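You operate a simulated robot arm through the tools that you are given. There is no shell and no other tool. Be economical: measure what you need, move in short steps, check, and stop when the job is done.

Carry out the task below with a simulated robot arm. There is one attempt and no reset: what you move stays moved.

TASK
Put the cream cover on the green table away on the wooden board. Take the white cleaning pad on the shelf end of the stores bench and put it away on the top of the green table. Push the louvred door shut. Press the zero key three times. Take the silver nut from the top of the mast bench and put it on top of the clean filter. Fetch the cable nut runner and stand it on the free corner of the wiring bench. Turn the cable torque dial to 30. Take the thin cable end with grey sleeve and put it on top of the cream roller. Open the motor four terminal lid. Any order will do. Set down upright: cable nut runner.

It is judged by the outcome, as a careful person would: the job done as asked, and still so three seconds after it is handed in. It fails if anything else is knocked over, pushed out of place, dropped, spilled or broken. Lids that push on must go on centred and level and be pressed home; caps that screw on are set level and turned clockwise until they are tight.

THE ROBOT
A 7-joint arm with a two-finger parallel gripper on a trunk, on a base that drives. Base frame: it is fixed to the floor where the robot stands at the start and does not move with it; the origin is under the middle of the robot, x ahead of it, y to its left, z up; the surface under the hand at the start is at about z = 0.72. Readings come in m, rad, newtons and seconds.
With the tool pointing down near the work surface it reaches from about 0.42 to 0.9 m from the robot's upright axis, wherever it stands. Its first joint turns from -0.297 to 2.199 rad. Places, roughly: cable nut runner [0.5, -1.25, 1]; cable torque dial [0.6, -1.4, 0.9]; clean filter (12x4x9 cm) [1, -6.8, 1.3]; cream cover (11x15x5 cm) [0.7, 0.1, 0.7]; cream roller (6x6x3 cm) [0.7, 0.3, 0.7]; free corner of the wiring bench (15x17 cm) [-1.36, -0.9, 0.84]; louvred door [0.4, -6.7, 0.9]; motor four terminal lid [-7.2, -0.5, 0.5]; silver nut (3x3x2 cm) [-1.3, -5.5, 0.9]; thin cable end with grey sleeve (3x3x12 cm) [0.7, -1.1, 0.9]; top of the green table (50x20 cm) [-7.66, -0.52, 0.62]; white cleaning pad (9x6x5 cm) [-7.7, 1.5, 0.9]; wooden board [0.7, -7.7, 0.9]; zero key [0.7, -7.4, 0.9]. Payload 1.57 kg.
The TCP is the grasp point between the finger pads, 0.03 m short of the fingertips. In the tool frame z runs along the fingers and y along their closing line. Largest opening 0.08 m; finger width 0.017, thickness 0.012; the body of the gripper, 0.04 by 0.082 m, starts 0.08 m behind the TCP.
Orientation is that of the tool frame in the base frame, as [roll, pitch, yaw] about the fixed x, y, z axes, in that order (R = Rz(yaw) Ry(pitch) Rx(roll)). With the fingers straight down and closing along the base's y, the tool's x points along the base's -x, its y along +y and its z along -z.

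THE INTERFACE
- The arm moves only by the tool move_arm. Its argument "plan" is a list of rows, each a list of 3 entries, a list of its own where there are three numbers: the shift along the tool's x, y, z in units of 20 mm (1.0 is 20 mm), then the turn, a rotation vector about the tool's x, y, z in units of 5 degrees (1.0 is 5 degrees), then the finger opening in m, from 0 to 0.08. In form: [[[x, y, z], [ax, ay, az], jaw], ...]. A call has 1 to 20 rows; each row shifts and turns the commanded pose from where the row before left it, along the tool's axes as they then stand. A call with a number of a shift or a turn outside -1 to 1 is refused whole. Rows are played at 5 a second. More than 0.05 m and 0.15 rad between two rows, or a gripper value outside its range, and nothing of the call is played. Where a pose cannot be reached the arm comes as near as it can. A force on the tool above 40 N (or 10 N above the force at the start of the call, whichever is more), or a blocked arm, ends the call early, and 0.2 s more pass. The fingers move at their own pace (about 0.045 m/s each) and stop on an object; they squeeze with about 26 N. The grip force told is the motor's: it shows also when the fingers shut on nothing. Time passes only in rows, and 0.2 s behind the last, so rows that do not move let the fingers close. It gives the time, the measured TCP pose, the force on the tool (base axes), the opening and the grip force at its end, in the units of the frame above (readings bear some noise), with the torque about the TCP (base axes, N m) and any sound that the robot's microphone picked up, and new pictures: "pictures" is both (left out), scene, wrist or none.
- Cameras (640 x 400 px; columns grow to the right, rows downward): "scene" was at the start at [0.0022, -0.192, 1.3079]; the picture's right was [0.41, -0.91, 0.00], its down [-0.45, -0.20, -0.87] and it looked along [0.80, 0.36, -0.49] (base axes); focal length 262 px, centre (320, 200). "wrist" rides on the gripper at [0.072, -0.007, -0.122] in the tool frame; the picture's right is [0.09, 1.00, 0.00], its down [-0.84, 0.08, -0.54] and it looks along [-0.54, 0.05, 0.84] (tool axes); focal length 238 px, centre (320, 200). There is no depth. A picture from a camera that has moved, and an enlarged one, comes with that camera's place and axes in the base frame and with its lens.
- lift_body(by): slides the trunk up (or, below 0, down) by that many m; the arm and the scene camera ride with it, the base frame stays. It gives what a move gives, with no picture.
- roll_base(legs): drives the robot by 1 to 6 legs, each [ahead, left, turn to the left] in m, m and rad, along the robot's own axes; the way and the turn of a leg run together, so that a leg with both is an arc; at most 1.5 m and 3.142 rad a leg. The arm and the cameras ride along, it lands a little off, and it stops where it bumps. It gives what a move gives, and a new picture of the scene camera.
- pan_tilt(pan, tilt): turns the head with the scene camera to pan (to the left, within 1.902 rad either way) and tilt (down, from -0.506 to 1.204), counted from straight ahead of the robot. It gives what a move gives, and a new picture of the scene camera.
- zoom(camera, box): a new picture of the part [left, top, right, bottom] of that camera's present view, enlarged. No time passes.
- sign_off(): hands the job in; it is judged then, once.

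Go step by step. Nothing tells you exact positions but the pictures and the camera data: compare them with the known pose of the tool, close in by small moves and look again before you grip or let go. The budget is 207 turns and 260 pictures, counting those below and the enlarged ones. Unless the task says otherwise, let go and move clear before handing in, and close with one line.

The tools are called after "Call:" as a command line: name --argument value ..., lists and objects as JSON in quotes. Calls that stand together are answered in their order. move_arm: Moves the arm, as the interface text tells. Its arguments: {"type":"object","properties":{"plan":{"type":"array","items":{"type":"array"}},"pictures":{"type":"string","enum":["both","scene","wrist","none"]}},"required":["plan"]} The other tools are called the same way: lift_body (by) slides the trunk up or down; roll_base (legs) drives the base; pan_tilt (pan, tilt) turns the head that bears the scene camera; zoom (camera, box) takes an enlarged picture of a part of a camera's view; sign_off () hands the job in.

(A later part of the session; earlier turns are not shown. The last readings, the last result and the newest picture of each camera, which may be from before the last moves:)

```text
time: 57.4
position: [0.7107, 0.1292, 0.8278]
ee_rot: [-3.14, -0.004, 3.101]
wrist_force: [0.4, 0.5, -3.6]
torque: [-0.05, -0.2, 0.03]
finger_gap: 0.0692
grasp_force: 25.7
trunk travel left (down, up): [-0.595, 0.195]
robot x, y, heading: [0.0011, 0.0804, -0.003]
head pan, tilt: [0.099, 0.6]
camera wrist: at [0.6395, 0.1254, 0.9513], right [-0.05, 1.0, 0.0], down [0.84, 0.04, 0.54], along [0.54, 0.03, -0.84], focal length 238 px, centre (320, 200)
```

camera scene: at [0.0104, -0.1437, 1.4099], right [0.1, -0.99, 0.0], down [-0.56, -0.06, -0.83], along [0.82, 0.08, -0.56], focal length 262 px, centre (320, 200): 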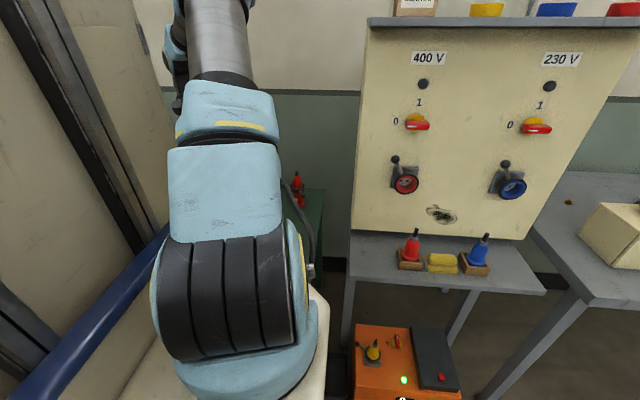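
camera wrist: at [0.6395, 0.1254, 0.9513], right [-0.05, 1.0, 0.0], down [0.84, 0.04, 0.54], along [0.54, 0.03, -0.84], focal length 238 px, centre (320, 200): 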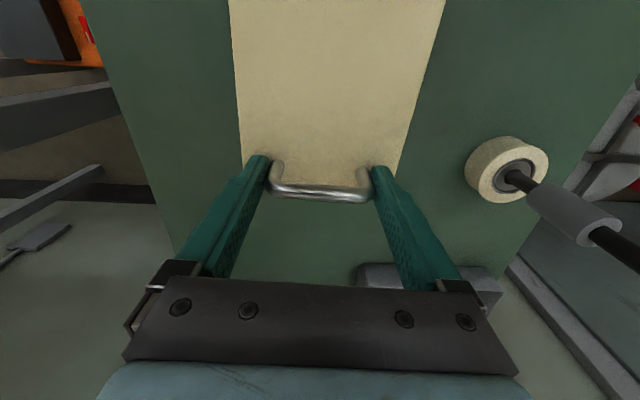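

The cover lifts level. I'll raise it, back into the aisle and start toward the far station, looking along the way.

Call:
lift_body --by 0.19

Call:
pan_tilt --pan -1.35 --tilt 0.35

Call:
roll_base --legs '[[-0.45, 0, 0], [0, -1.5, 0], [0, -1.0, 0]]'

```text
time: 59.4
position: [0.711, 0.1287, 1.0185]
ee_rot: [-3.142, -0.004, 3.101]
wrist_force: [0.2, 0.8, -3.7]
torque: [0.01, -0.24, -0.01]
finger_gap: 0.0693
grasp_force: 25.8
trunk travel left (down, up): [-0.785, 0.005]
robot x, y, heading: [-0.0003, 0.0758, 0.008]
head pan, tilt: [0.099, 0.6]
```

```text
time: 61.0
position: [0.7125, 0.1298, 1.0176]
ee_rot: [-3.139, -0.004, 3.1]
wrist_force: [-0.4, 0.5, -3.6]
torque: [0.01, -0.21, -0.01]
finger_gap: 0.0692
grasp_force: 25.8
trunk travel left (down, up): [-0.785, 0.005]
robot x, y, heading: [0.0004, 0.0804, 0.005]
head pan, tilt: [-1.349, 0.351]
camera scene: at [-0.0567, -0.2434, 1.4327], right [-0.98, -0.22, 0.0], down [-0.08, 0.34, -0.94], along [0.21, -0.92, -0.34], focal length 262 px, centre (320, 200)
```

scene: 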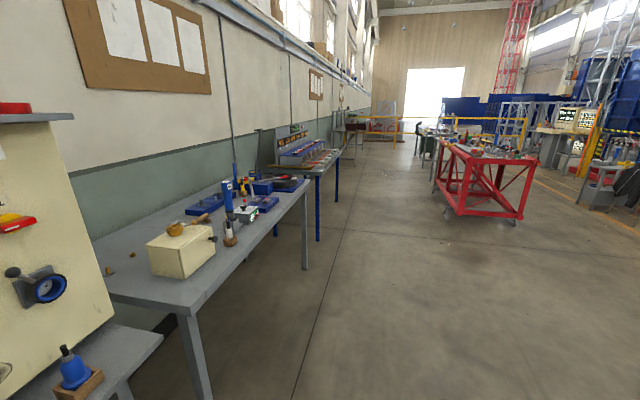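

```text
time: 75.7
position: [0.2614, -2.3976, 1.0176]
ee_rot: [-3.139, -0.003, 3.1]
wrist_force: [-0.1, -0.5, -4.0]
torque: [0.02, -0.2, 0.02]
finger_gap: 0.0692
grasp_force: 25.9
trunk travel left (down, up): [-0.785, 0.005]
robot x, y, heading: [-0.4473, -2.4494, 0.002]
head pan, tilt: [-1.349, 0.351]
camera scene: at [-0.5079, -2.7709, 1.4327], right [-0.98, -0.22, 0.0], down [-0.08, 0.34, -0.94], along [0.21, -0.92, -0.34], focal length 262 px, centre (320, 200)
```

scene: 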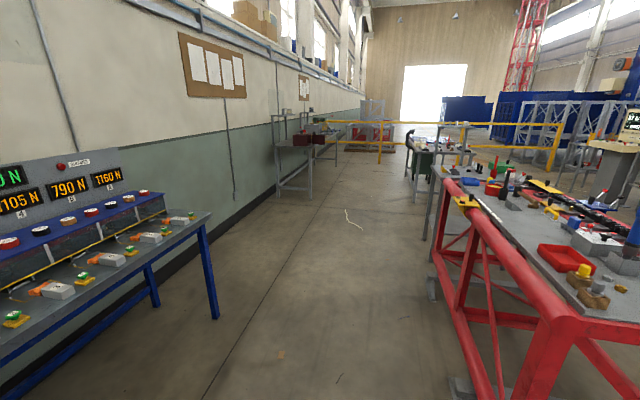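

The aisle is clear between the wall benches and the red bench. Continuing.

Call:
roll_base --legs '[[0, -1.5, 0], [0, -1.5, 0]]'

Call:
zoom --camera "scene" --box '[0, 100, 320, 300]'

```text
time: 90.2
position: [0.2613, -5.4231, 1.017]
ee_rot: [-3.139, -0.004, 3.09]
wrist_force: [-0.1, 0.0, -3.8]
torque: [-0.03, -0.21, 0.01]
finger_gap: 0.0692
grasp_force: 26.0
trunk travel left (down, up): [-0.785, 0.005]
robot x, y, heading: [-0.4473, -5.471, -0.006]
head pan, tilt: [-1.349, 0.351]
camera scene: at [-0.5091, -5.7886, 1.4327], right [-0.98, -0.21, 0.0], down [-0.07, 0.34, -0.94], along [0.2, -0.92, -0.34], focal length 262 px, centre (320, 200)
```

scene: 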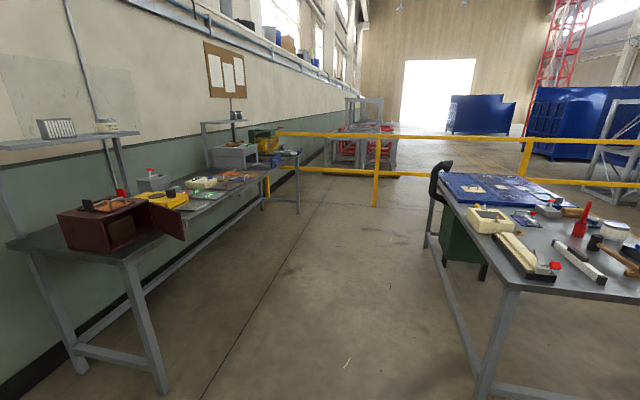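

```text
2.00 times, centred on (160, 200) of scene
camera zoom: at [-0.5091, -5.7886, 1.4327], right [-0.98, -0.21, 0.0], down [-0.07, 0.34, -0.94], along [0.2, -0.92, -0.34], focal length 524 px, centre (640, 200)
```

zoom: 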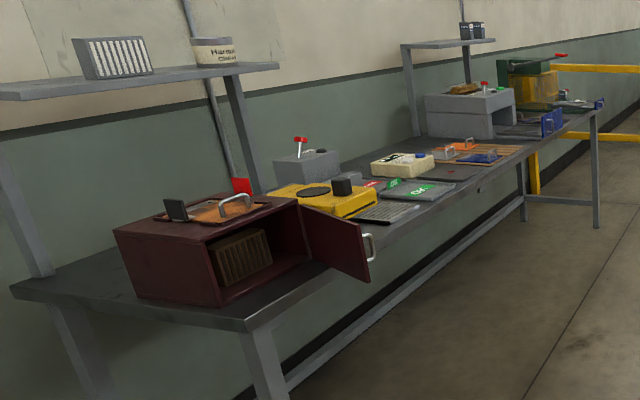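

The clean filter sits on the upper shelf, the louvred box with its open door at the near end, and the scale and board farther on. The door sticks out, so I'll lift and retract the arm before passing.

Call:
move_arm --plan '[[[0.8, 0, -1], [0, 0, 0], 0.0], [[0.8, 0, -1], [0, 0, 0], 0.0], [[0.8, 0, -1], [0, 0, 0], 0.0], [[0.8, 0, -1], [0, 0, 0], 0.0], [[0.8, 0, -1], [0, 0, 0], 0.0], [[0.8, 0, -1], [0, 0, 0], 0.0], [[0.8, 0, -1], [0, 0, 0], 0.0]]' --pictures "none"

Call:
roll_base --legs '[[0, -1.3, 0], [0, -0.8, 0]]'

Call:
pan_tilt --pan 0.0 --tilt 0.5

```text
time: 91.8
position: [0.153, -5.4157, 1.1577]
ee_rot: [-3.139, -0.004, 3.09]
wrist_force: [-0.5, -0.8, -3.3]
torque: [-0.02, -0.18, -0.02]
finger_gap: 0.069
grasp_force: 25.9
trunk travel left (down, up): [-0.785, 0.005]
robot x, y, heading: [-0.4452, -5.4698, -0.005]
head pan, tilt: [-1.349, 0.351]
```

```text
time: 102.2
position: [0.1318, -7.5186, 1.1583]
ee_rot: [-3.141, -0.003, 3.097]
wrist_force: [0.2, -0.4, -3.9]
torque: [-0.02, -0.21, 0.01]
finger_gap: 0.0689
grasp_force: 25.9
trunk travel left (down, up): [-0.785, 0.005]
robot x, y, heading: [-0.4664, -7.574, 0.002]
head pan, tilt: [-1.349, 0.351]
camera scene: at [-0.5284, -7.8945, 1.4327], right [-0.98, -0.22, 0.0], down [-0.07, 0.34, -0.94], along [0.2, -0.92, -0.34], focal length 262 px, centre (320, 200)
```

scene: 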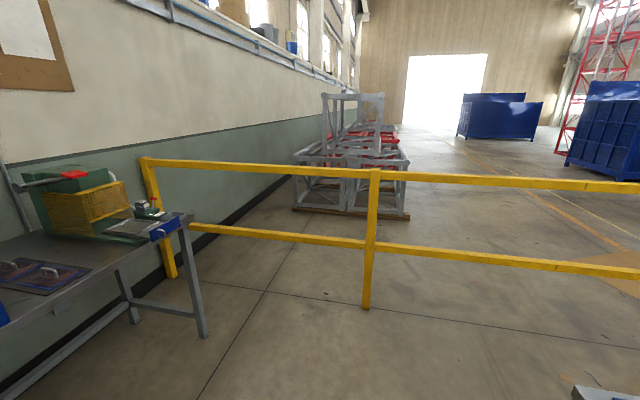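

```text
time: 103.7
position: [0.1313, -7.5193, 1.1576]
ee_rot: [-3.14, -0.003, 3.096]
wrist_force: [0.2, 0.3, -3.6]
torque: [0.01, -0.2, 0.0]
finger_gap: 0.0691
grasp_force: 26.1
trunk travel left (down, up): [-0.785, 0.005]
robot x, y, heading: [-0.4665, -7.576, -0.003]
head pan, tilt: [0.0, 0.499]
camera scene: at [-0.4577, -7.804, 1.419], right [0.0, -1.0, 0.0], down [-0.48, 0.0, -0.88], along [0.88, 0.0, -0.48], focal length 262 px, centre (320, 200)
```

scene: 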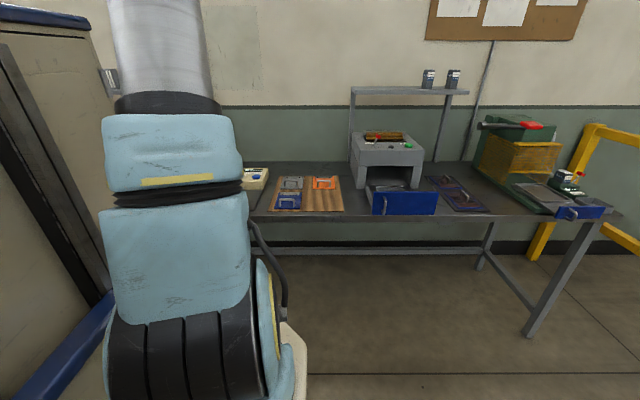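

Wooden board in view with other covers on it; zooming to find a free place.

Call:
zoom --camera "scene" --box '[225, 140, 385, 230]'

```text
4.00 times, centred on (305, 185) of scene
camera zoom: at [-0.4577, -7.804, 1.419], right [0.0, -1.0, 0.0], down [-0.48, 0.0, -0.88], along [0.88, 0.0, -0.48], focal length 1048 px, centre (380, 260)
```

zoom: 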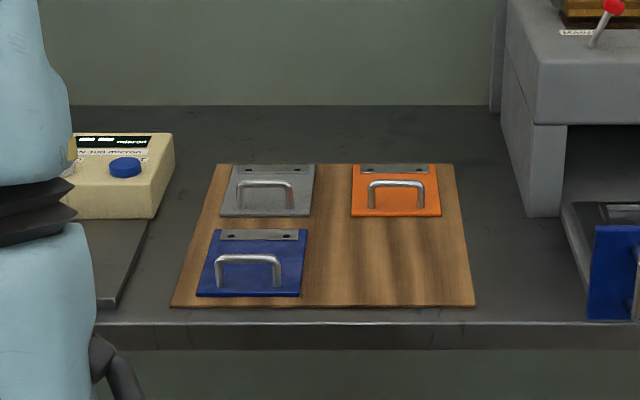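

The front-right quarter of the board, about x 0.465–0.655, y −7.73…−7.90, is free. Driving in so the cover comes above it.

Call:
roll_base --legs '[[0, -0.296, 0], [0.44, 0, 0]]'

Call:
zoom --camera "wrist" --box '[0, 0, 640, 400]'

```text
time: 108.0
position: [0.5713, -7.8206, 1.1581]
ee_rot: [-3.139, -0.003, 3.093]
wrist_force: [0.6, -0.4, -4.5]
torque: [-0.01, -0.23, -0.02]
finger_gap: 0.0693
grasp_force: 26.5
trunk travel left (down, up): [-0.785, 0.005]
robot x, y, heading: [-0.0298, -7.8747, -0.003]
head pan, tilt: [0.0, 0.499]
camera scene: at [-0.0176, -8.103, 1.419], right [-0.01, -1.0, 0.0], down [-0.48, 0.0, -0.88], along [0.88, 0.0, -0.48], focal length 262 px, centre (320, 200)
```

scene: 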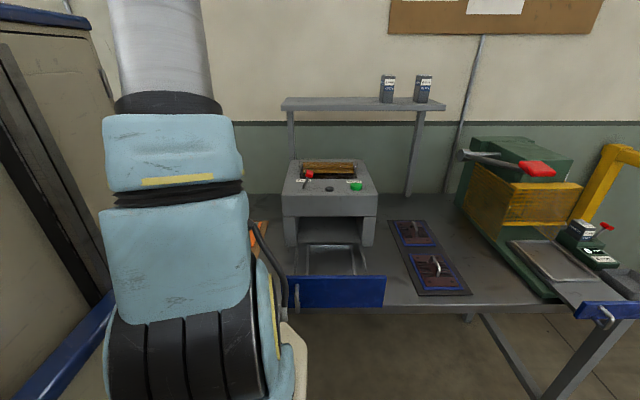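

```text
1.00 times, centred on (320, 200) of wrist (not enlarged: the box is as wide or as high as the picture)
camera zoom: at [0.5, -7.8235, 1.2815], right [-0.04, 1.0, 0.0], down [0.84, 0.04, 0.54], along [0.54, 0.02, -0.84], focal length 238 px, centre (320, 200)
```

zoom: 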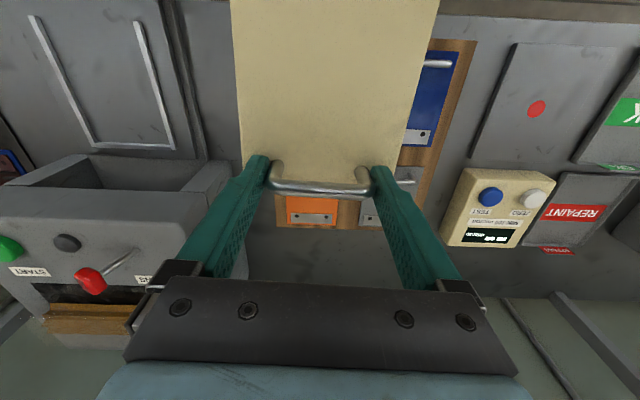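

The oven stands clear at y<−7.93 and the orange cover lines up at y≈−7.83. Extend, square up and lower.

Call:
move_arm --plan '[[[-0.75, 0, 0], [0, 0, -0.25], 0.0], [[-0.75, 0, 0], [0, 0, -0.25], 0.0], [[-0.7, 0.1, 0], [0, 0, 0], 0.0]]' --pictures "none"

Call:
lift_body --by -0.2

Call:
zoom --camera "wrist" --box '[0, 0, 640, 400]'

```text
time: 108.8
position: [0.6167, -7.8195, 1.1599]
ee_rot: [-3.14, -0.004, 3.136]
wrist_force: [-0.6, -0.7, -4.3]
torque: [0.01, -0.23, -0.01]
finger_gap: 0.069
grasp_force: 26.3
trunk travel left (down, up): [-0.785, 0.005]
robot x, y, heading: [-0.0277, -7.8746, -0.006]
head pan, tilt: [0.0, 0.499]
```

```text
time: 111.0
position: [0.6162, -7.8179, 0.9604]
ee_rot: [-3.141, -0.004, 3.136]
wrist_force: [-0.6, -0.5, -3.9]
torque: [-0.03, -0.2, 0.01]
finger_gap: 0.0689
grasp_force: 26.2
trunk travel left (down, up): [-0.585, 0.205]
robot x, y, heading: [-0.025, -7.877, -0.008]
head pan, tilt: [0.0, 0.499]
```

```text
1.00 times, centred on (320, 200) of wrist (not enlarged: the box is as wide or as high as the picture)
camera zoom: at [0.544, -7.8254, 1.0826], right [-0.09, 1.0, 0.0], down [0.84, 0.07, 0.54], along [0.54, 0.05, -0.84], focal length 238 px, centre (320, 200)
```

zoom: 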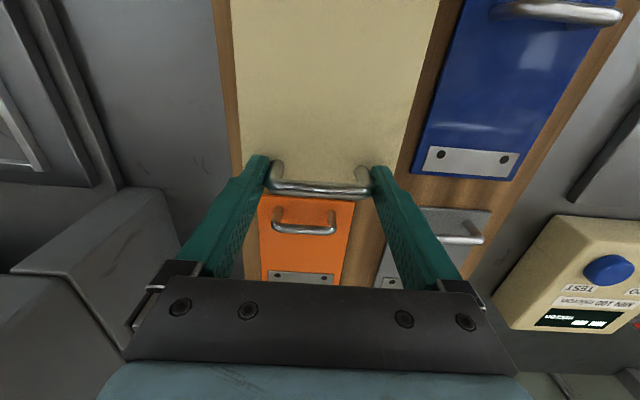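

Clear all round. Lowering in small steps until it touches.

Call:
move_arm --plan '[[[0, 0, 0.5], [0, 0, 0], 0.0], [[0, 0, 0.5], [0, 0, 0], 0.0], [[0, 0, 0.25], [0, 0, 0], 0.0], [[0, 0, 0.25], [0, 0, 0], 0.0], [[0, 0, 0.15], [0, 0, 0], 0.0], [[0, 0, 0.15], [0, 0, 0], 0.0]]' --pictures "wrist"

```text
time: 112.4
position: [0.6162, -7.8196, 0.9231]
ee_rot: [-3.141, -0.003, 3.136]
wrist_force: [-1.1, 1.1, -3.6]
torque: [0.03, -0.23, 0.03]
finger_gap: 0.0689
grasp_force: 25.9
trunk travel left (down, up): [-0.585, 0.205]
robot x, y, heading: [-0.0274, -7.874, -0.005]
head pan, tilt: [0.0, 0.499]
camera wrist: at [0.5438, -7.8256, 1.0462], right [-0.09, 1.0, 0.0], down [0.84, 0.07, 0.54], along [0.54, 0.05, -0.84], focal length 238 px, centre (320, 200)
```

wrist: 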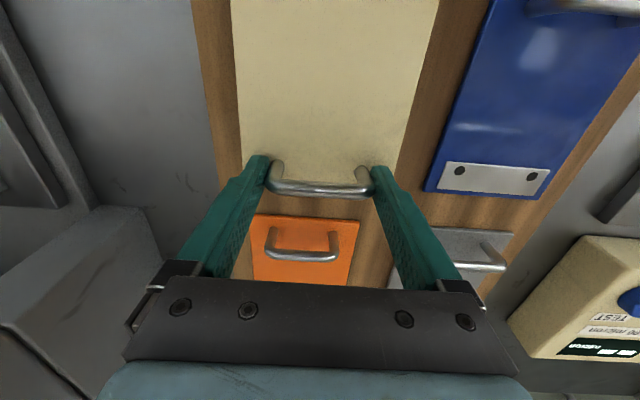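

Call:
move_arm --plan '[[[0, 0, 0.15], [0, 0, 0], 0.0], [[0, 0, 0.15], [0, 0, 0], 0.0], [[0, 0, 0.15], [0, 0, 0], 0.0], [[0, 0, 0.15], [0, 0, 0], 0.0]]' --pictures "none"

```text
time: 113.4
position: [0.6145, -7.8189, 0.9117]
ee_rot: [-3.141, -0.004, 3.137]
wrist_force: [-0.5, 0.2, -3.1]
torque: [-0.01, -0.17, 0.02]
finger_gap: 0.069
grasp_force: 26.1
trunk travel left (down, up): [-0.585, 0.205]
robot x, y, heading: [-0.0275, -7.8742, -0.002]
head pan, tilt: [0.0, 0.499]
```

Not yet touching; a little further.

Call:
move_arm --plan '[[[0, 0, 0.12], [0, 0, 0], 0.0], [[0, 0, 0.12], [0, 0, 0], 0.0], [[0, 0, 0.12], [0, 0, 0], 0.0]]' --pictures "none"

```text
time: 114.2
position: [0.6147, -7.8188, 0.904]
ee_rot: [-3.139, -0.003, 3.138]
wrist_force: [0.0, 0.9, -4.5]
torque: [-0.02, -0.19, 0.02]
finger_gap: 0.0689
grasp_force: 26.1
trunk travel left (down, up): [-0.585, 0.205]
robot x, y, heading: [-0.0289, -7.8721, -0.006]
head pan, tilt: [0.0, 0.499]
```

Call:
move_arm --plan '[[[0, 0, 0.12], [0, 0, 0], 0.0], [[0, 0, 0.12], [0, 0, 0], 0.0], [[0, 0, 0.12], [0, 0, 0], 0.0]]' --pictures "wrist"

```text
time: 115.0
position: [0.6149, -7.8192, 0.8977]
ee_rot: [-3.141, -0.002, 3.136]
wrist_force: [0.9, -1.6, 4.2]
torque: [0.37, 0.69, 0.1]
finger_gap: 0.0693
grasp_force: 25.7
trunk travel left (down, up): [-0.585, 0.205]
robot x, y, heading: [-0.0261, -7.8742, -0.005]
head pan, tilt: [0.0, 0.499]
camera wrist: at [0.5437, -7.8259, 1.0207], right [-0.09, 1.0, 0.0], down [0.84, 0.07, 0.54], along [0.54, 0.05, -0.84], focal length 238 px, centre (320, 200)
```

wrist: 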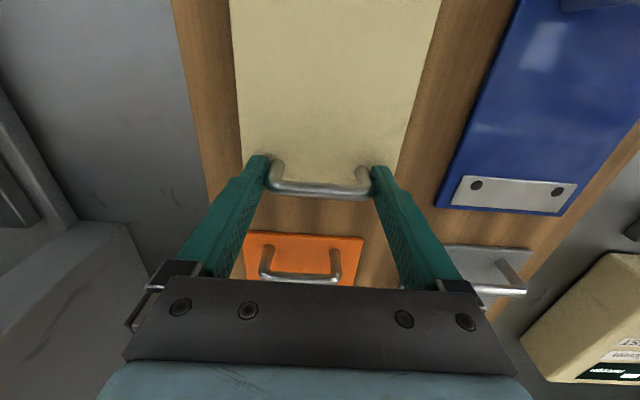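

Touchdown, 8 N. Releasing and rising.

Call:
move_arm --plan '[[[0, 0, 0], [0, 0, 0], 0.08], [[0, 0, 0], [0, 0, 0], 0.08], [[0, 0, 0], [0, 0, 0], 0.08], [[0, 0, -0.5], [0, 0, 0], 0.08], [[0, 0, -1], [0, 0, 0], 0.08], [[0, 0, -1], [0, 0, 0], 0.08], [[0, 0, -1], [0, 0, 0], 0.08], [[0, 0, -1], [0, 0, 0], 0.08]]' --pictures "none"

Call:
lift_body --by 0.2

Call:
zoom --camera "wrist" --box '[0, 0, 640, 400]'

```text
time: 116.8
position: [0.6161, -7.8177, 0.9862]
ee_rot: [-3.141, -0.003, 3.136]
wrist_force: [0.8, -0.1, -0.2]
torque: [0.02, 0.0, 0.02]
finger_gap: 0.0803
grasp_force: 0.1
trunk travel left (down, up): [-0.585, 0.205]
robot x, y, heading: [-0.0256, -7.8736, -0.004]
head pan, tilt: [0.0, 0.499]
```

```text
time: 119.0
position: [0.6155, -7.8186, 1.1872]
ee_rot: [-3.141, -0.004, 3.135]
wrist_force: [0.4, 0.8, 0.1]
torque: [-0.02, 0.02, -0.03]
finger_gap: 0.0799
grasp_force: 0.0
trunk travel left (down, up): [-0.785, 0.005]
robot x, y, heading: [-0.0281, -7.8709, -0.004]
head pan, tilt: [0.0, 0.499]
```

```text
1.00 times, centred on (320, 200) of wrist (not enlarged: the box is as wide or as high as the picture)
camera zoom: at [0.5443, -7.8253, 1.3097], right [-0.09, 1.0, 0.0], down [0.84, 0.07, 0.54], along [0.54, 0.05, -0.84], focal length 238 px, centre (320, 200)
```

zoom: 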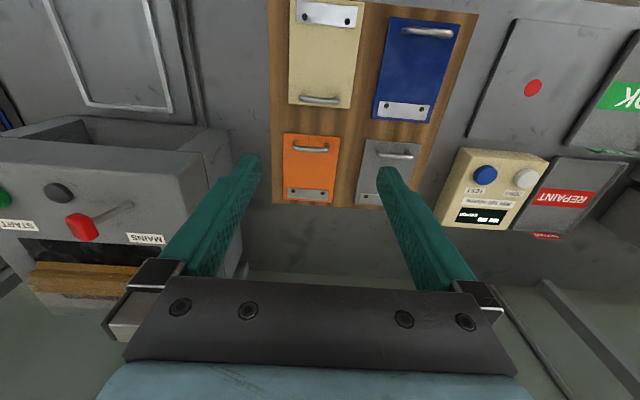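

The cover lies on the board. Now the gauge with its TEST (blue) and ZERO (white?) keys.

Call:
zoom --camera "wrist" --box '[430, 130, 590, 250]'

```text
3.33 times, centred on (510, 190) of wrist
camera zoom: at [0.5443, -7.8253, 1.3097], right [-0.09, 1.0, 0.0], down [0.84, 0.07, 0.54], along [0.54, 0.05, -0.84], focal length 794 px, centre (-313, 233)
```

zoom: 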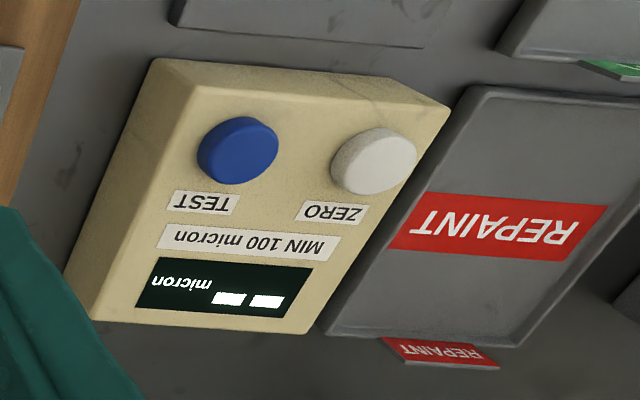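

The ZERO key is white, near (0.716, −7.415). Sliding left and aligning above with closed fingers.

Call:
roll_base --legs '[[0, 0.35, 0]]'

Call:
move_arm --plan '[[[-0.9, 0.5, 0], [0, 0, 0], 0.0], [[-0.9, 0.5, 0], [0, 0, 0], 0.0], [[-0.9, 0.5, 0], [0, 0, 0], 0.0], [[-0.9, 0.5, 0], [0, 0, 0], 0.0], [[0, 0, 1], [0, 0, 0], 0.0], [[0, 0, 1], [0, 0, 0], 0.0], [[0, 0, 1], [0, 0, 0], 0.0], [[0, 0, 1], [0, 0, 0], 0.0]]' --pictures "wrist"

```text
time: 121.2
position: [0.6169, -7.4678, 1.1873]
ee_rot: [3.141, -0.003, -3.14]
wrist_force: [0.4, 0.6, 0.0]
torque: [0.01, 0.01, -0.02]
finger_gap: 0.0798
grasp_force: 0.1
trunk travel left (down, up): [-0.785, 0.005]
robot x, y, heading: [-0.0243, -7.5272, 0.002]
head pan, tilt: [0.0, 0.499]
camera scene: at [-0.0153, -7.7571, 1.419], right [0.0, -1.0, 0.0], down [-0.48, 0.0, -0.88], along [0.88, 0.0, -0.48], focal length 262 px, centre (320, 200)
```

scene: 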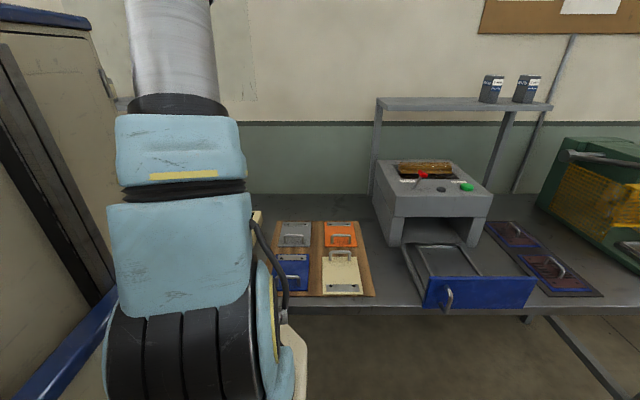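

```text
time: 123.0
position: [0.6871, -7.4285, 1.1052]
ee_rot: [-3.14, -0.004, -3.14]
wrist_force: [-0.1, 0.7, 0.0]
torque: [0.03, -0.01, 0.0]
finger_gap: 0.0
grasp_force: 20.6
trunk travel left (down, up): [-0.785, 0.005]
robot x, y, heading: [-0.0262, -7.5253, 0.003]
head pan, tilt: [0.0, 0.499]
camera wrist: at [0.6158, -7.4356, 1.2286], right [-0.09, 1.0, 0.0], down [0.84, 0.08, 0.54], along [0.54, 0.05, -0.84], focal length 238 px, centre (320, 200)
```

wrist: 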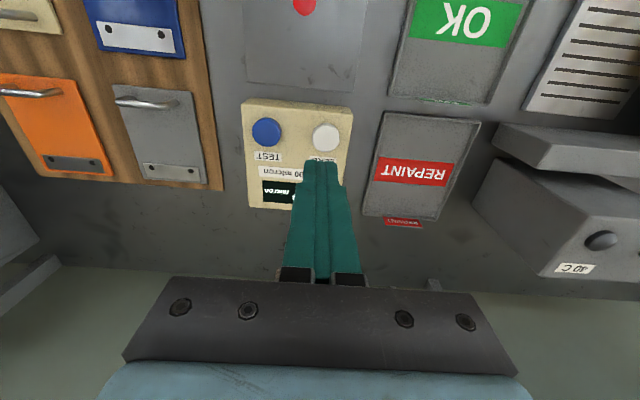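

Key at about (0.715, −7.419, 0.92). Closing in.

Call:
move_arm --plan '[[[-0.7, 0.25, 1], [0, 0, 0], 0.0], [[-0.7, 0.25, 1], [0, 0, 0], 0.0], [[0, 0, 1], [0, 0, 0], 0.0], [[0, 0, 1], [0, 0, 0], 0.0], [[0, 0, 1], [0, 0, 0], 0.0], [[0, 0, 1], [0, 0, 0], 0.0], [[0, 0, 0.5], [0, 0, 0], 0.0]]' --pictures "none"

Call:
zoom --camera "wrist" --box '[240, 80, 400, 220]'

```text
time: 124.6
position: [0.7158, -7.4182, 0.9755]
ee_rot: [3.141, -0.003, -3.14]
wrist_force: [0.7, -0.9, 0.9]
torque: [0.0, -0.03, -0.02]
finger_gap: 0.0
grasp_force: 22.0
trunk travel left (down, up): [-0.785, 0.005]
robot x, y, heading: [-0.0287, -7.5245, 0.0]
head pan, tilt: [0.0, 0.499]
```

```text
2.86 times, centred on (320, 150) of wrist
camera zoom: at [0.6441, -7.425, 1.0989], right [-0.09, 1.0, 0.0], down [0.84, 0.08, 0.54], along [0.54, 0.05, -0.84], focal length 681 px, centre (320, 343)
```

zoom: 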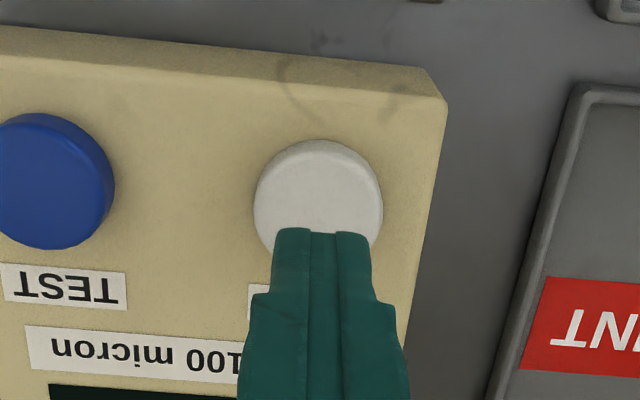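

Fingertips are over the ZERO key. First press, in small steps.

Call:
move_arm --plan '[[[0.1, 0, 0.5], [0, 0, 0], 0.0], [[0, 0, 0.5], [0, 0, 0], 0.0], [[0, 0, 0.2], [0, 0, 0], 0.0], [[0, 0, 0.2], [0, 0, 0], 0.0]]' --pictures "none"

Call:
zoom --camera "wrist" --box '[200, 80, 400, 250]'

```text
time: 125.6
position: [0.7142, -7.4188, 0.9488]
ee_rot: [-3.14, -0.004, -3.136]
wrist_force: [0.6, -0.1, 0.3]
torque: [0.0, 0.04, 0.0]
finger_gap: 0.0
grasp_force: 21.2
trunk travel left (down, up): [-0.785, 0.005]
robot x, y, heading: [-0.0288, -7.5303, 0.003]
head pan, tilt: [0.0, 0.499]
```

```text
2.35 times, centred on (300, 165) of wrist
camera zoom: at [0.6415, -7.4247, 1.0713], right [-0.09, 1.0, 0.0], down [0.84, 0.08, 0.54], along [0.54, 0.05, -0.84], focal length 561 px, centre (367, 282)
```

zoom: 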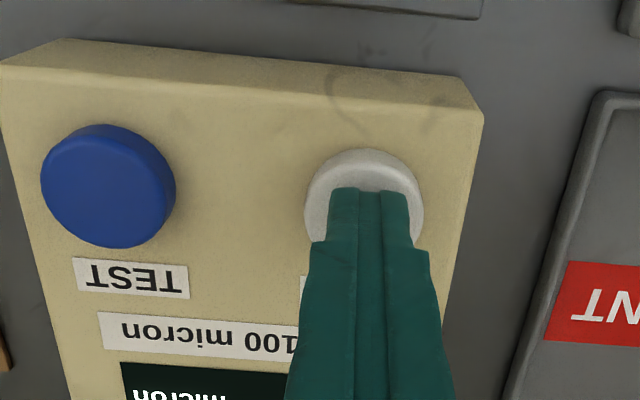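

Call:
move_arm --plan '[[[0, 0, 0.15], [0, 0, 0], 0.0], [[0, 0, 0.15], [0, 0, 0], 0.0], [[0, 0, 0.15], [0, 0, 0], 0.0]]' --pictures "none"

```text
time: 126.4
position: [0.7133, -7.4169, 0.9387]
ee_rot: [3.14, -0.004, -3.14]
wrist_force: [-0.4, 1.5, 4.7]
torque: [0.05, 0.0, -0.02]
finger_gap: 0.0001
grasp_force: 20.8
trunk travel left (down, up): [-0.785, 0.005]
robot x, y, heading: [-0.027, -7.5263, 0.006]
head pan, tilt: [0.0, 0.499]
heard: click
```

Click on the first press (4.7 N). Back off and press a second time.

Call:
move_arm --plan '[[[0, 0, -0.5], [0, 0, 0], 0.0], [[0, 0, -0.3], [0, 0, 0], 0.0], [[0, 0, 0], [0, 0, 0], 0.0]]' --pictures "none"

Call:
move_arm --plan '[[[0, 0, 0.4], [0, 0, 0], 0.0], [[0, 0, 0.2], [0, 0, 0], 0.0], [[0, 0, 0.2], [0, 0, 0], 0.0], [[0, 0, 0], [0, 0, 0], 0.0]]' --pictures "none"

```text
time: 127.2
position: [0.7121, -7.4179, 0.9537]
ee_rot: [-3.14, -0.004, -3.14]
wrist_force: [0.1, -0.2, 0.6]
torque: [-0.01, 0.04, -0.01]
finger_gap: 0.0002
grasp_force: 21.0
trunk travel left (down, up): [-0.785, 0.005]
robot x, y, heading: [-0.0256, -7.5233, 0.001]
head pan, tilt: [0.0, 0.499]
```

```text
time: 128.2
position: [0.7122, -7.4173, 0.9383]
ee_rot: [-3.141, -0.004, -3.139]
wrist_force: [-0.3, -0.3, 2.4]
torque: [-0.02, -0.02, -0.01]
finger_gap: 0.0
grasp_force: 21.0
trunk travel left (down, up): [-0.785, 0.005]
robot x, y, heading: [-0.0281, -7.5304, 0.003]
head pan, tilt: [0.0, 0.499]
heard: click
```

Second click. Third press.

Call:
move_arm --plan '[[[0, 0, -0.5], [0, 0, 0], 0.0], [[0, 0, -0.3], [0, 0, 0], 0.0], [[0, 0, 0], [0, 0, 0], 0.0]]' --pictures "none"

Call:
move_arm --plan '[[[0, 0, 0.4], [0, 0, 0], 0.0], [[0, 0, 0.2], [0, 0, 0], 0.0], [[0, 0, 0.2], [0, 0, 0], 0.0], [[0, 0, 0], [0, 0, 0], 0.0]]' --pictures "none"

Call:
move_arm --plan '[[[0, 0, -0.5], [0, 0, 0], 0.0], [[0, 0, -1], [0, 0, 0], 0.0], [[0, 0, -1], [0, 0, 0], 0.0], [[0, 0, -1], [0, 0, 0], 0.0], [[0, 0, -1], [0, 0, 0], 0.0], [[0, 0, -1], [0, 0, 0], 0.0]]' --pictures "wrist"

```text
time: 129.0
position: [0.7124, -7.4179, 0.9568]
ee_rot: [3.142, -0.004, -3.139]
wrist_force: [0.0, -0.9, 0.7]
torque: [-0.01, 0.02, 0.01]
finger_gap: 0.0
grasp_force: 21.0
trunk travel left (down, up): [-0.785, 0.005]
robot x, y, heading: [-0.0243, -7.5241, 0.001]
head pan, tilt: [0.0, 0.499]
```

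```text
time: 130.0
position: [0.713, -7.4183, 0.9406]
ee_rot: [3.14, -0.004, -3.14]
wrist_force: [1.6, -1.2, 2.4]
torque: [-0.03, -0.01, 0.0]
finger_gap: 0.0
grasp_force: 21.8
trunk travel left (down, up): [-0.785, 0.005]
robot x, y, heading: [-0.0268, -7.53, 0.003]
head pan, tilt: [0.0, 0.499]
heard: click
```

```text
time: 131.4
position: [0.7149, -7.4183, 1.0497]
ee_rot: [-3.139, -0.004, -3.139]
wrist_force: [-0.4, -1.0, -0.9]
torque: [0.02, 0.02, 0.02]
finger_gap: 0.0001
grasp_force: 21.2
trunk travel left (down, up): [-0.785, 0.005]
robot x, y, heading: [-0.0266, -7.5263, 0.001]
head pan, tilt: [0.0, 0.499]
camera wrist: at [0.6428, -7.4252, 1.172], right [-0.09, 1.0, 0.0], down [0.84, 0.08, 0.54], along [0.54, 0.05, -0.84], focal length 238 px, centre (320, 200)
```

wrist: 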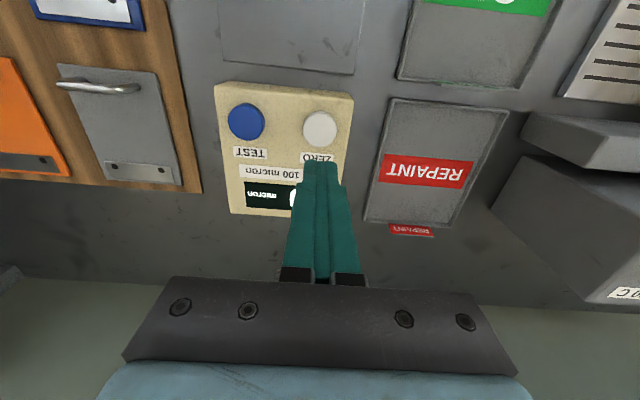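

Three clicks, so the key is done. Next is the louvred door: back off, slide left and look.

Call:
roll_base --legs '[[-0.38, 0, 0], [0, 0.58, 0]]'

Call:
zoom --camera "wrist" --box '[0, 0, 640, 400]'

```text
time: 136.8
position: [0.3323, -6.8615, 1.0496]
ee_rot: [-3.141, -0.003, 3.123]
wrist_force: [-0.3, 0.1, 0.5]
torque: [-0.02, 0.0, 0.0]
finger_gap: 0.0001
grasp_force: 21.5
trunk travel left (down, up): [-0.785, 0.005]
robot x, y, heading: [-0.408, -6.9543, -0.019]
head pan, tilt: [0.0, 0.499]
camera scene: at [-0.4044, -7.1852, 1.419], right [-0.02, -1.0, 0.0], down [-0.48, 0.01, -0.88], along [0.88, -0.02, -0.48], focal length 262 px, centre (320, 200)
```

scene: 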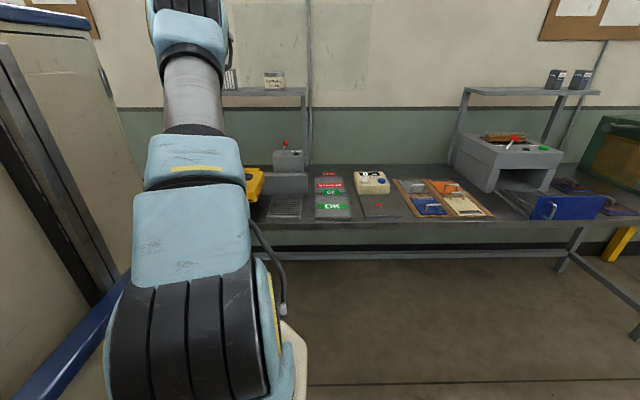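

```text
1.00 times, centred on (320, 200) of wrist (not enlarged: the box is as wide or as high as the picture)
camera zoom: at [0.2602, -6.8669, 1.172], right [-0.07, 1.0, 0.0], down [0.84, 0.06, 0.54], along [0.54, 0.04, -0.84], focal length 238 px, centre (320, 200)
```

zoom: 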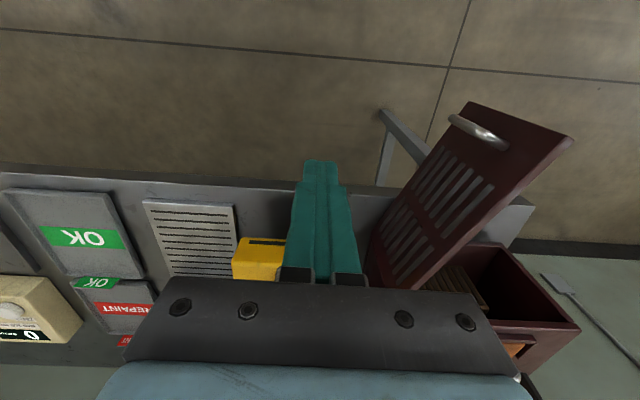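

The door is open about 68°, hinged near (0.505, −6.76), with its free edge at (0.30, −6.68) and z 0.87–1.0. I'll retract the arm and move the base closer, then place the closed fingers beside its outer face.

Call:
move_arm --plan '[[[1, 0, 0], [0, 0, 0], 0.0], [[1, 0, 0], [0, 0, 0], 0.0], [[1, 0, 0], [0, 0, 0], 0.0], [[1, 0, 0], [0, 0, 0], 0.0], [[1, 0, 0], [0, 0, 0], 0.0], [[1, 0, 0], [0, 0, 0], 0.0], [[1, 0, 0], [0, 0, 0], 0.0], [[1, 0, 0], [0, 0, 0], 0.0], [[1, 0, 0], [0, 0, 0], 0.0], [[1, 0, 0], [0, 0, 0], 0.0]]' --pictures "none"

Call:
roll_base --legs '[[0.2, 0, 0.017]]'

```text
time: 139.0
position: [0.1305, -6.8584, 1.0501]
ee_rot: [3.141, -0.003, 3.121]
wrist_force: [0.6, 0.1, 0.1]
torque: [-0.01, 0.01, 0.03]
finger_gap: 0.0
grasp_force: 21.3
trunk travel left (down, up): [-0.785, 0.005]
robot x, y, heading: [-0.4095, -6.9556, -0.015]
head pan, tilt: [0.0, 0.499]
```

```text
time: 140.6
position: [0.3281, -6.8525, 1.05]
ee_rot: [3.141, -0.003, 3.137]
wrist_force: [0.4, 0.0, 1.0]
torque: [0.01, 0.02, 0.02]
finger_gap: 0.0
grasp_force: 21.6
trunk travel left (down, up): [-0.785, 0.005]
robot x, y, heading: [-0.2124, -6.9586, -0.006]
head pan, tilt: [0.0, 0.499]
camera scene: at [-0.2032, -7.1874, 1.419], right [0.0, -1.0, 0.0], down [-0.48, 0.0, -0.88], along [0.88, 0.0, -0.48], focal length 262 px, centre (320, 200)
```

scene: 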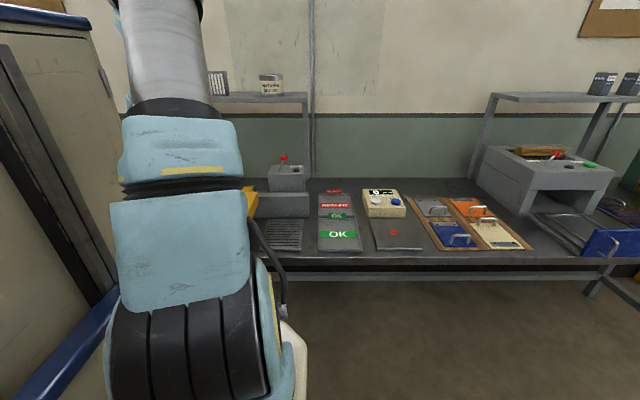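

Call:
move_arm --plan '[[[0, 0, 1], [0, 0, 0], 0.0], [[-0.35, 0, 1], [0, 0, 0], 0.0], [[-0.5, 0.5, 1], [0, 0, 0], 0.0], [[-0.5, 0.7, 1], [0, 0, 0], 0.0], [[-0.5, 0.9, 0.25], [0, 0, 0], 0.0], [[-0.5, 0.9, 0], [0, 0, 0], 0.0]]' --pictures "wrist"

```text
time: 141.9
position: [0.3743, -6.793, 0.9656]
ee_rot: [-3.141, -0.002, 3.137]
wrist_force: [-0.9, -0.4, 0.1]
torque: [-0.01, 0.02, -0.02]
finger_gap: 0.0
grasp_force: 21.8
trunk travel left (down, up): [-0.785, 0.005]
robot x, y, heading: [-0.2142, -6.9571, -0.008]
head pan, tilt: [0.0, 0.499]
camera wrist: at [0.3027, -6.7993, 1.0883], right [-0.09, 1.0, 0.0], down [0.84, 0.07, 0.54], along [0.54, 0.05, -0.84], focal length 238 px, centre (320, 200)
```

wrist: 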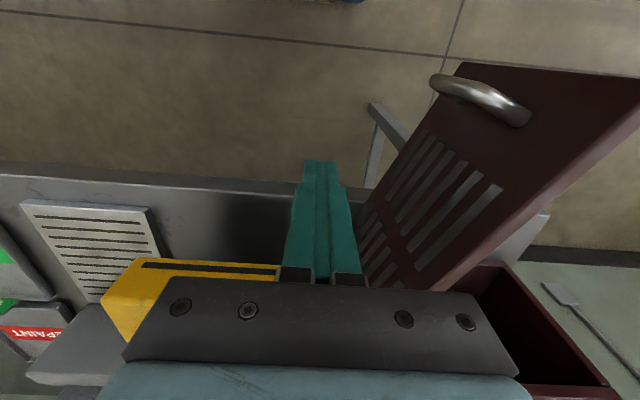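

Geometry confirmed. Pushing the door round on its arc, first half.

Call:
move_arm --plan '[[[-0.25, 1, 0], [0, 0, 0], 0.0], [[-0.25, 1, 0], [0, 0, 0], 0.0], [[-0.25, 1, 0], [0, 0, 0], 0.0], [[-0.55, 1, 0], [0, 0, 0], 0.0], [[-0.5, 1, 0], [0, 0, 0], 0.0], [[-0.6, 0.75, 0], [0, 0, 0], 0.0], [[-0.7, 0.75, 0], [0, 0, 0], 0.0]]' --pictures "wrist"

```text
time: 143.6
position: [0.4367, -6.6639, 0.966]
ee_rot: [-3.142, -0.004, 3.138]
wrist_force: [-0.2, -0.5, 0.0]
torque: [-0.02, -0.03, 0.01]
finger_gap: 0.0003
grasp_force: 21.5
trunk travel left (down, up): [-0.785, 0.005]
robot x, y, heading: [-0.211, -6.9563, -0.002]
head pan, tilt: [0.0, 0.499]
camera wrist: at [0.3648, -6.6712, 1.0889], right [-0.09, 1.0, 0.0], down [0.84, 0.07, 0.54], along [0.54, 0.05, -0.84], focal length 238 px, centre (320, 200)
```

wrist: 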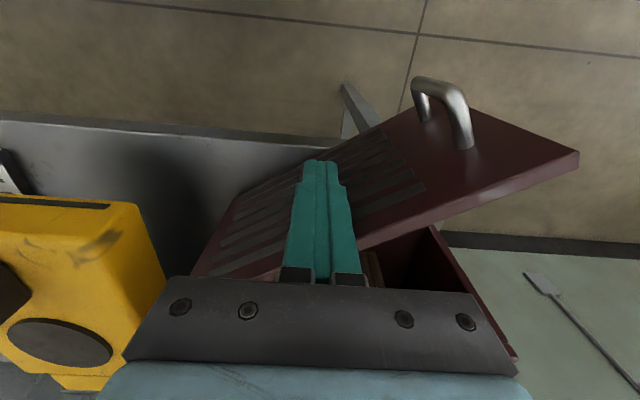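

The door follows. Continue until it seats.

Call:
move_arm --plan '[[[-0.8, 0.5, 0], [0, 0, 0], 0.0], [[-0.9, 0.4, 0], [0, 0, 0], 0.0], [[-0.75, 0.25, 0], [0, 0, 0], 0.0], [[-0.5, 0, 0], [0, 0, 0], 0.0]]' --pictures "wrist"

```text
time: 144.6
position: [0.4966, -6.6419, 0.9652]
ee_rot: [-3.141, -0.005, 3.135]
wrist_force: [0.7, -0.4, -0.5]
torque: [0.02, 0.0, 0.02]
finger_gap: 0.0001
grasp_force: 21.4
trunk travel left (down, up): [-0.785, 0.005]
robot x, y, heading: [-0.2112, -6.9564, -0.004]
head pan, tilt: [0.0, 0.499]
camera wrist: at [0.4242, -6.6481, 1.0882], right [-0.09, 1.0, 0.0], down [0.84, 0.07, 0.54], along [0.54, 0.05, -0.84], focal length 238 px, centre (320, 200)
```

wrist: 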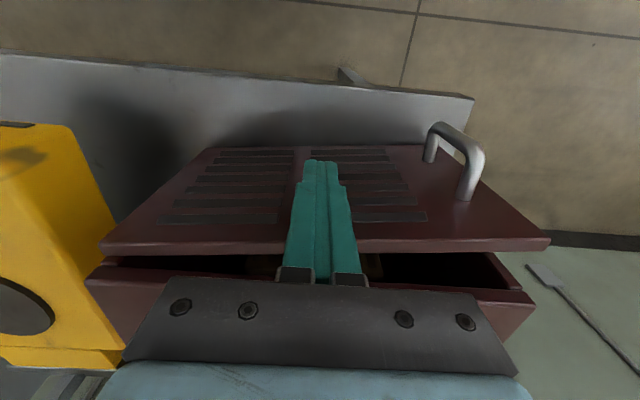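

Almost shut. Shifting toward the free edge and pushing home.

Call:
move_arm --plan '[[[-0.2, 1, 0], [0, 0, 0], 0.0], [[-0.4, 0.5, 0], [0, 0, 0], 0.0], [[-0.4, 0, 0], [0, 0, 0], 0.0], [[-0.3, 0, 0], [0, 0, 0], 0.0], [[-0.3, 0, 0], [0, 0, 0], 0.0], [[-0.2, 0, 0], [0, 0, 0], 0.0]]' --pictures "wrist"

```text
time: 145.9
position: [0.5106, -6.6408, 0.9649]
ee_rot: [3.141, -0.004, 3.136]
wrist_force: [-0.7, 0.4, -0.1]
torque: [-0.02, -0.01, -0.02]
finger_gap: 0.0
grasp_force: 21.5
out of reach, approached as far as the arm can: row 1, 2, 3, 4, 5, 6
trunk travel left (down, up): [-0.785, 0.005]
robot x, y, heading: [-0.2118, -6.9589, -0.004]
head pan, tilt: [0.0, 0.499]
camera wrist: at [0.4381, -6.6478, 1.0889], right [-0.09, 1.0, 0.0], down [0.84, 0.07, 0.54], along [0.54, 0.05, -0.84], focal length 238 px, centre (320, 200)
```

wrist: 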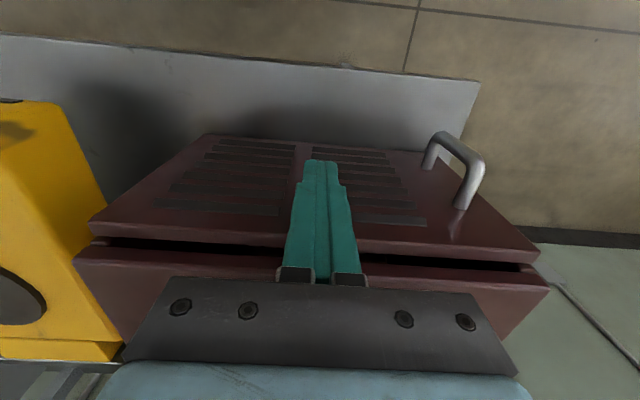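

Arm reach limit here. Retract the arm 6 cm, move the base 10 cm ahead, then push again.

Call:
move_arm --plan '[[[1, 0, 0], [0, 0, 0], 0.0], [[1, 0, 0], [0, 0, 0], 0.0], [[1, 0, 0], [0, 0, 0], 0.0], [[1, 0, 0], [0, 0, 0], 0.0], [[1, 0, 0], [0, 0, 0], 0.0], [[1, 0, 0], [0, 0, 0], 0.0]]' --pictures "none"

Call:
roll_base --legs '[[0.1, 0.04, 0]]'

Call:
move_arm --plan '[[[-0.3, 0, 0], [0, 0, 0], 0.0], [[-0.3, 0, 0], [0, 0, 0], 0.0], [[-0.2, 0, 0], [0, 0, 0], 0.0], [[-0.2, 0, 0], [0, 0, 0], 0.0]]' --pictures "wrist"

```text
time: 147.3
position: [0.3899, -6.6399, 0.9656]
ee_rot: [-3.141, -0.003, 3.135]
wrist_force: [1.0, -0.4, 0.4]
torque: [-0.04, 0.02, -0.01]
finger_gap: 0.0001
grasp_force: 21.0
trunk travel left (down, up): [-0.785, 0.005]
robot x, y, heading: [-0.2127, -6.9588, -0.005]
head pan, tilt: [0.0, 0.499]
```

```text
time: 148.5
position: [0.4905, -6.5997, 0.9658]
ee_rot: [-3.141, -0.002, 3.138]
wrist_force: [-0.3, 0.1, 0.1]
torque: [0.0, 0.04, -0.01]
finger_gap: 0.0003
grasp_force: 21.5
trunk travel left (down, up): [-0.785, 0.005]
robot x, y, heading: [-0.1149, -6.9166, -0.004]
head pan, tilt: [0.0, 0.499]
camera scene: at [-0.1016, -7.1478, 1.419], right [0.0, -1.0, 0.0], down [-0.48, 0.0, -0.88], along [0.88, 0.0, -0.48], focal length 262 px, centre (320, 200)
```

scene: 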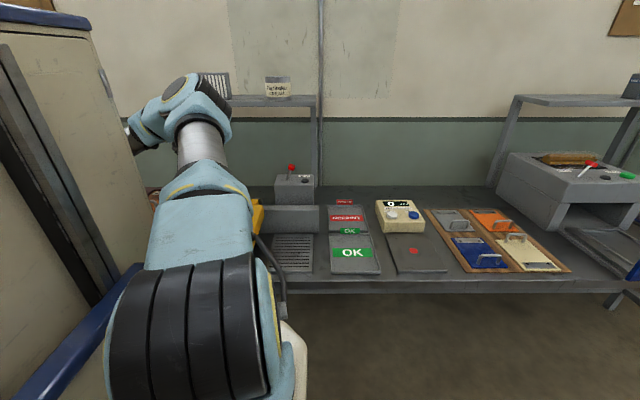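

```text
time: 149.5
position: [0.5105, -6.6, 0.9653]
ee_rot: [-3.14, -0.004, 3.138]
wrist_force: [-1.3, -0.3, 0.1]
torque: [0.04, -0.07, 0.02]
finger_gap: 0.0001
grasp_force: 20.2
trunk travel left (down, up): [-0.785, 0.005]
robot x, y, heading: [-0.1137, -6.9184, -0.008]
head pan, tilt: [0.0, 0.499]
camera wrist: at [0.4382, -6.6067, 1.0891], right [-0.09, 1.0, 0.0], down [0.84, 0.07, 0.54], along [0.54, 0.05, -0.84], focal length 238 px, centre (320, 200)
```

wrist: 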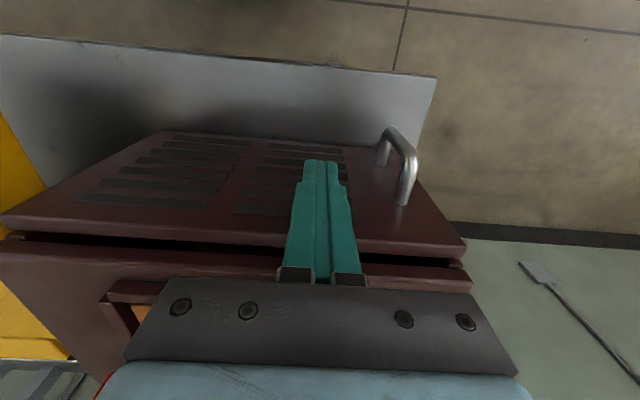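

Pushing on in small steps until there's a firm stop.

Call:
move_arm --plan '[[[-0.2, 0, 0], [0, 0, 0], 0.0], [[-0.2, 0, 0], [0, 0, 0], 0.0], [[-0.2, 0, 0], [0, 0, 0], 0.0], [[-0.2, 0, 0], [0, 0, 0], 0.0]]' --pictures "wrist"

```text
time: 150.1
position: [0.5103, -6.5993, 0.9639]
ee_rot: [-3.136, -0.014, -3.139]
wrist_force: [-9.0, 0.3, 1.3]
torque: [0.07, -0.29, -0.08]
finger_gap: 0.0
grasp_force: 21.6
trunk travel left (down, up): [-0.785, 0.005]
robot x, y, heading: [-0.1095, -6.9198, -0.004]
head pan, tilt: [0.0, 0.499]
stopped in row 2: the force on the tool passed its limit at 45 N (the readings are from after the stop); the commanded pose is now the measured one
camera wrist: at [0.4393, -6.6052, 1.0884], right [-0.09, 1.0, 0.0], down [0.84, 0.08, 0.53], along [0.53, 0.05, -0.85], focal length 238 px, centre (320, 200)
```

wrist: 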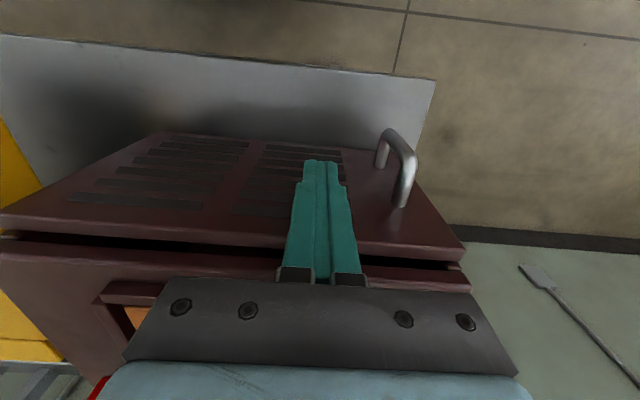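

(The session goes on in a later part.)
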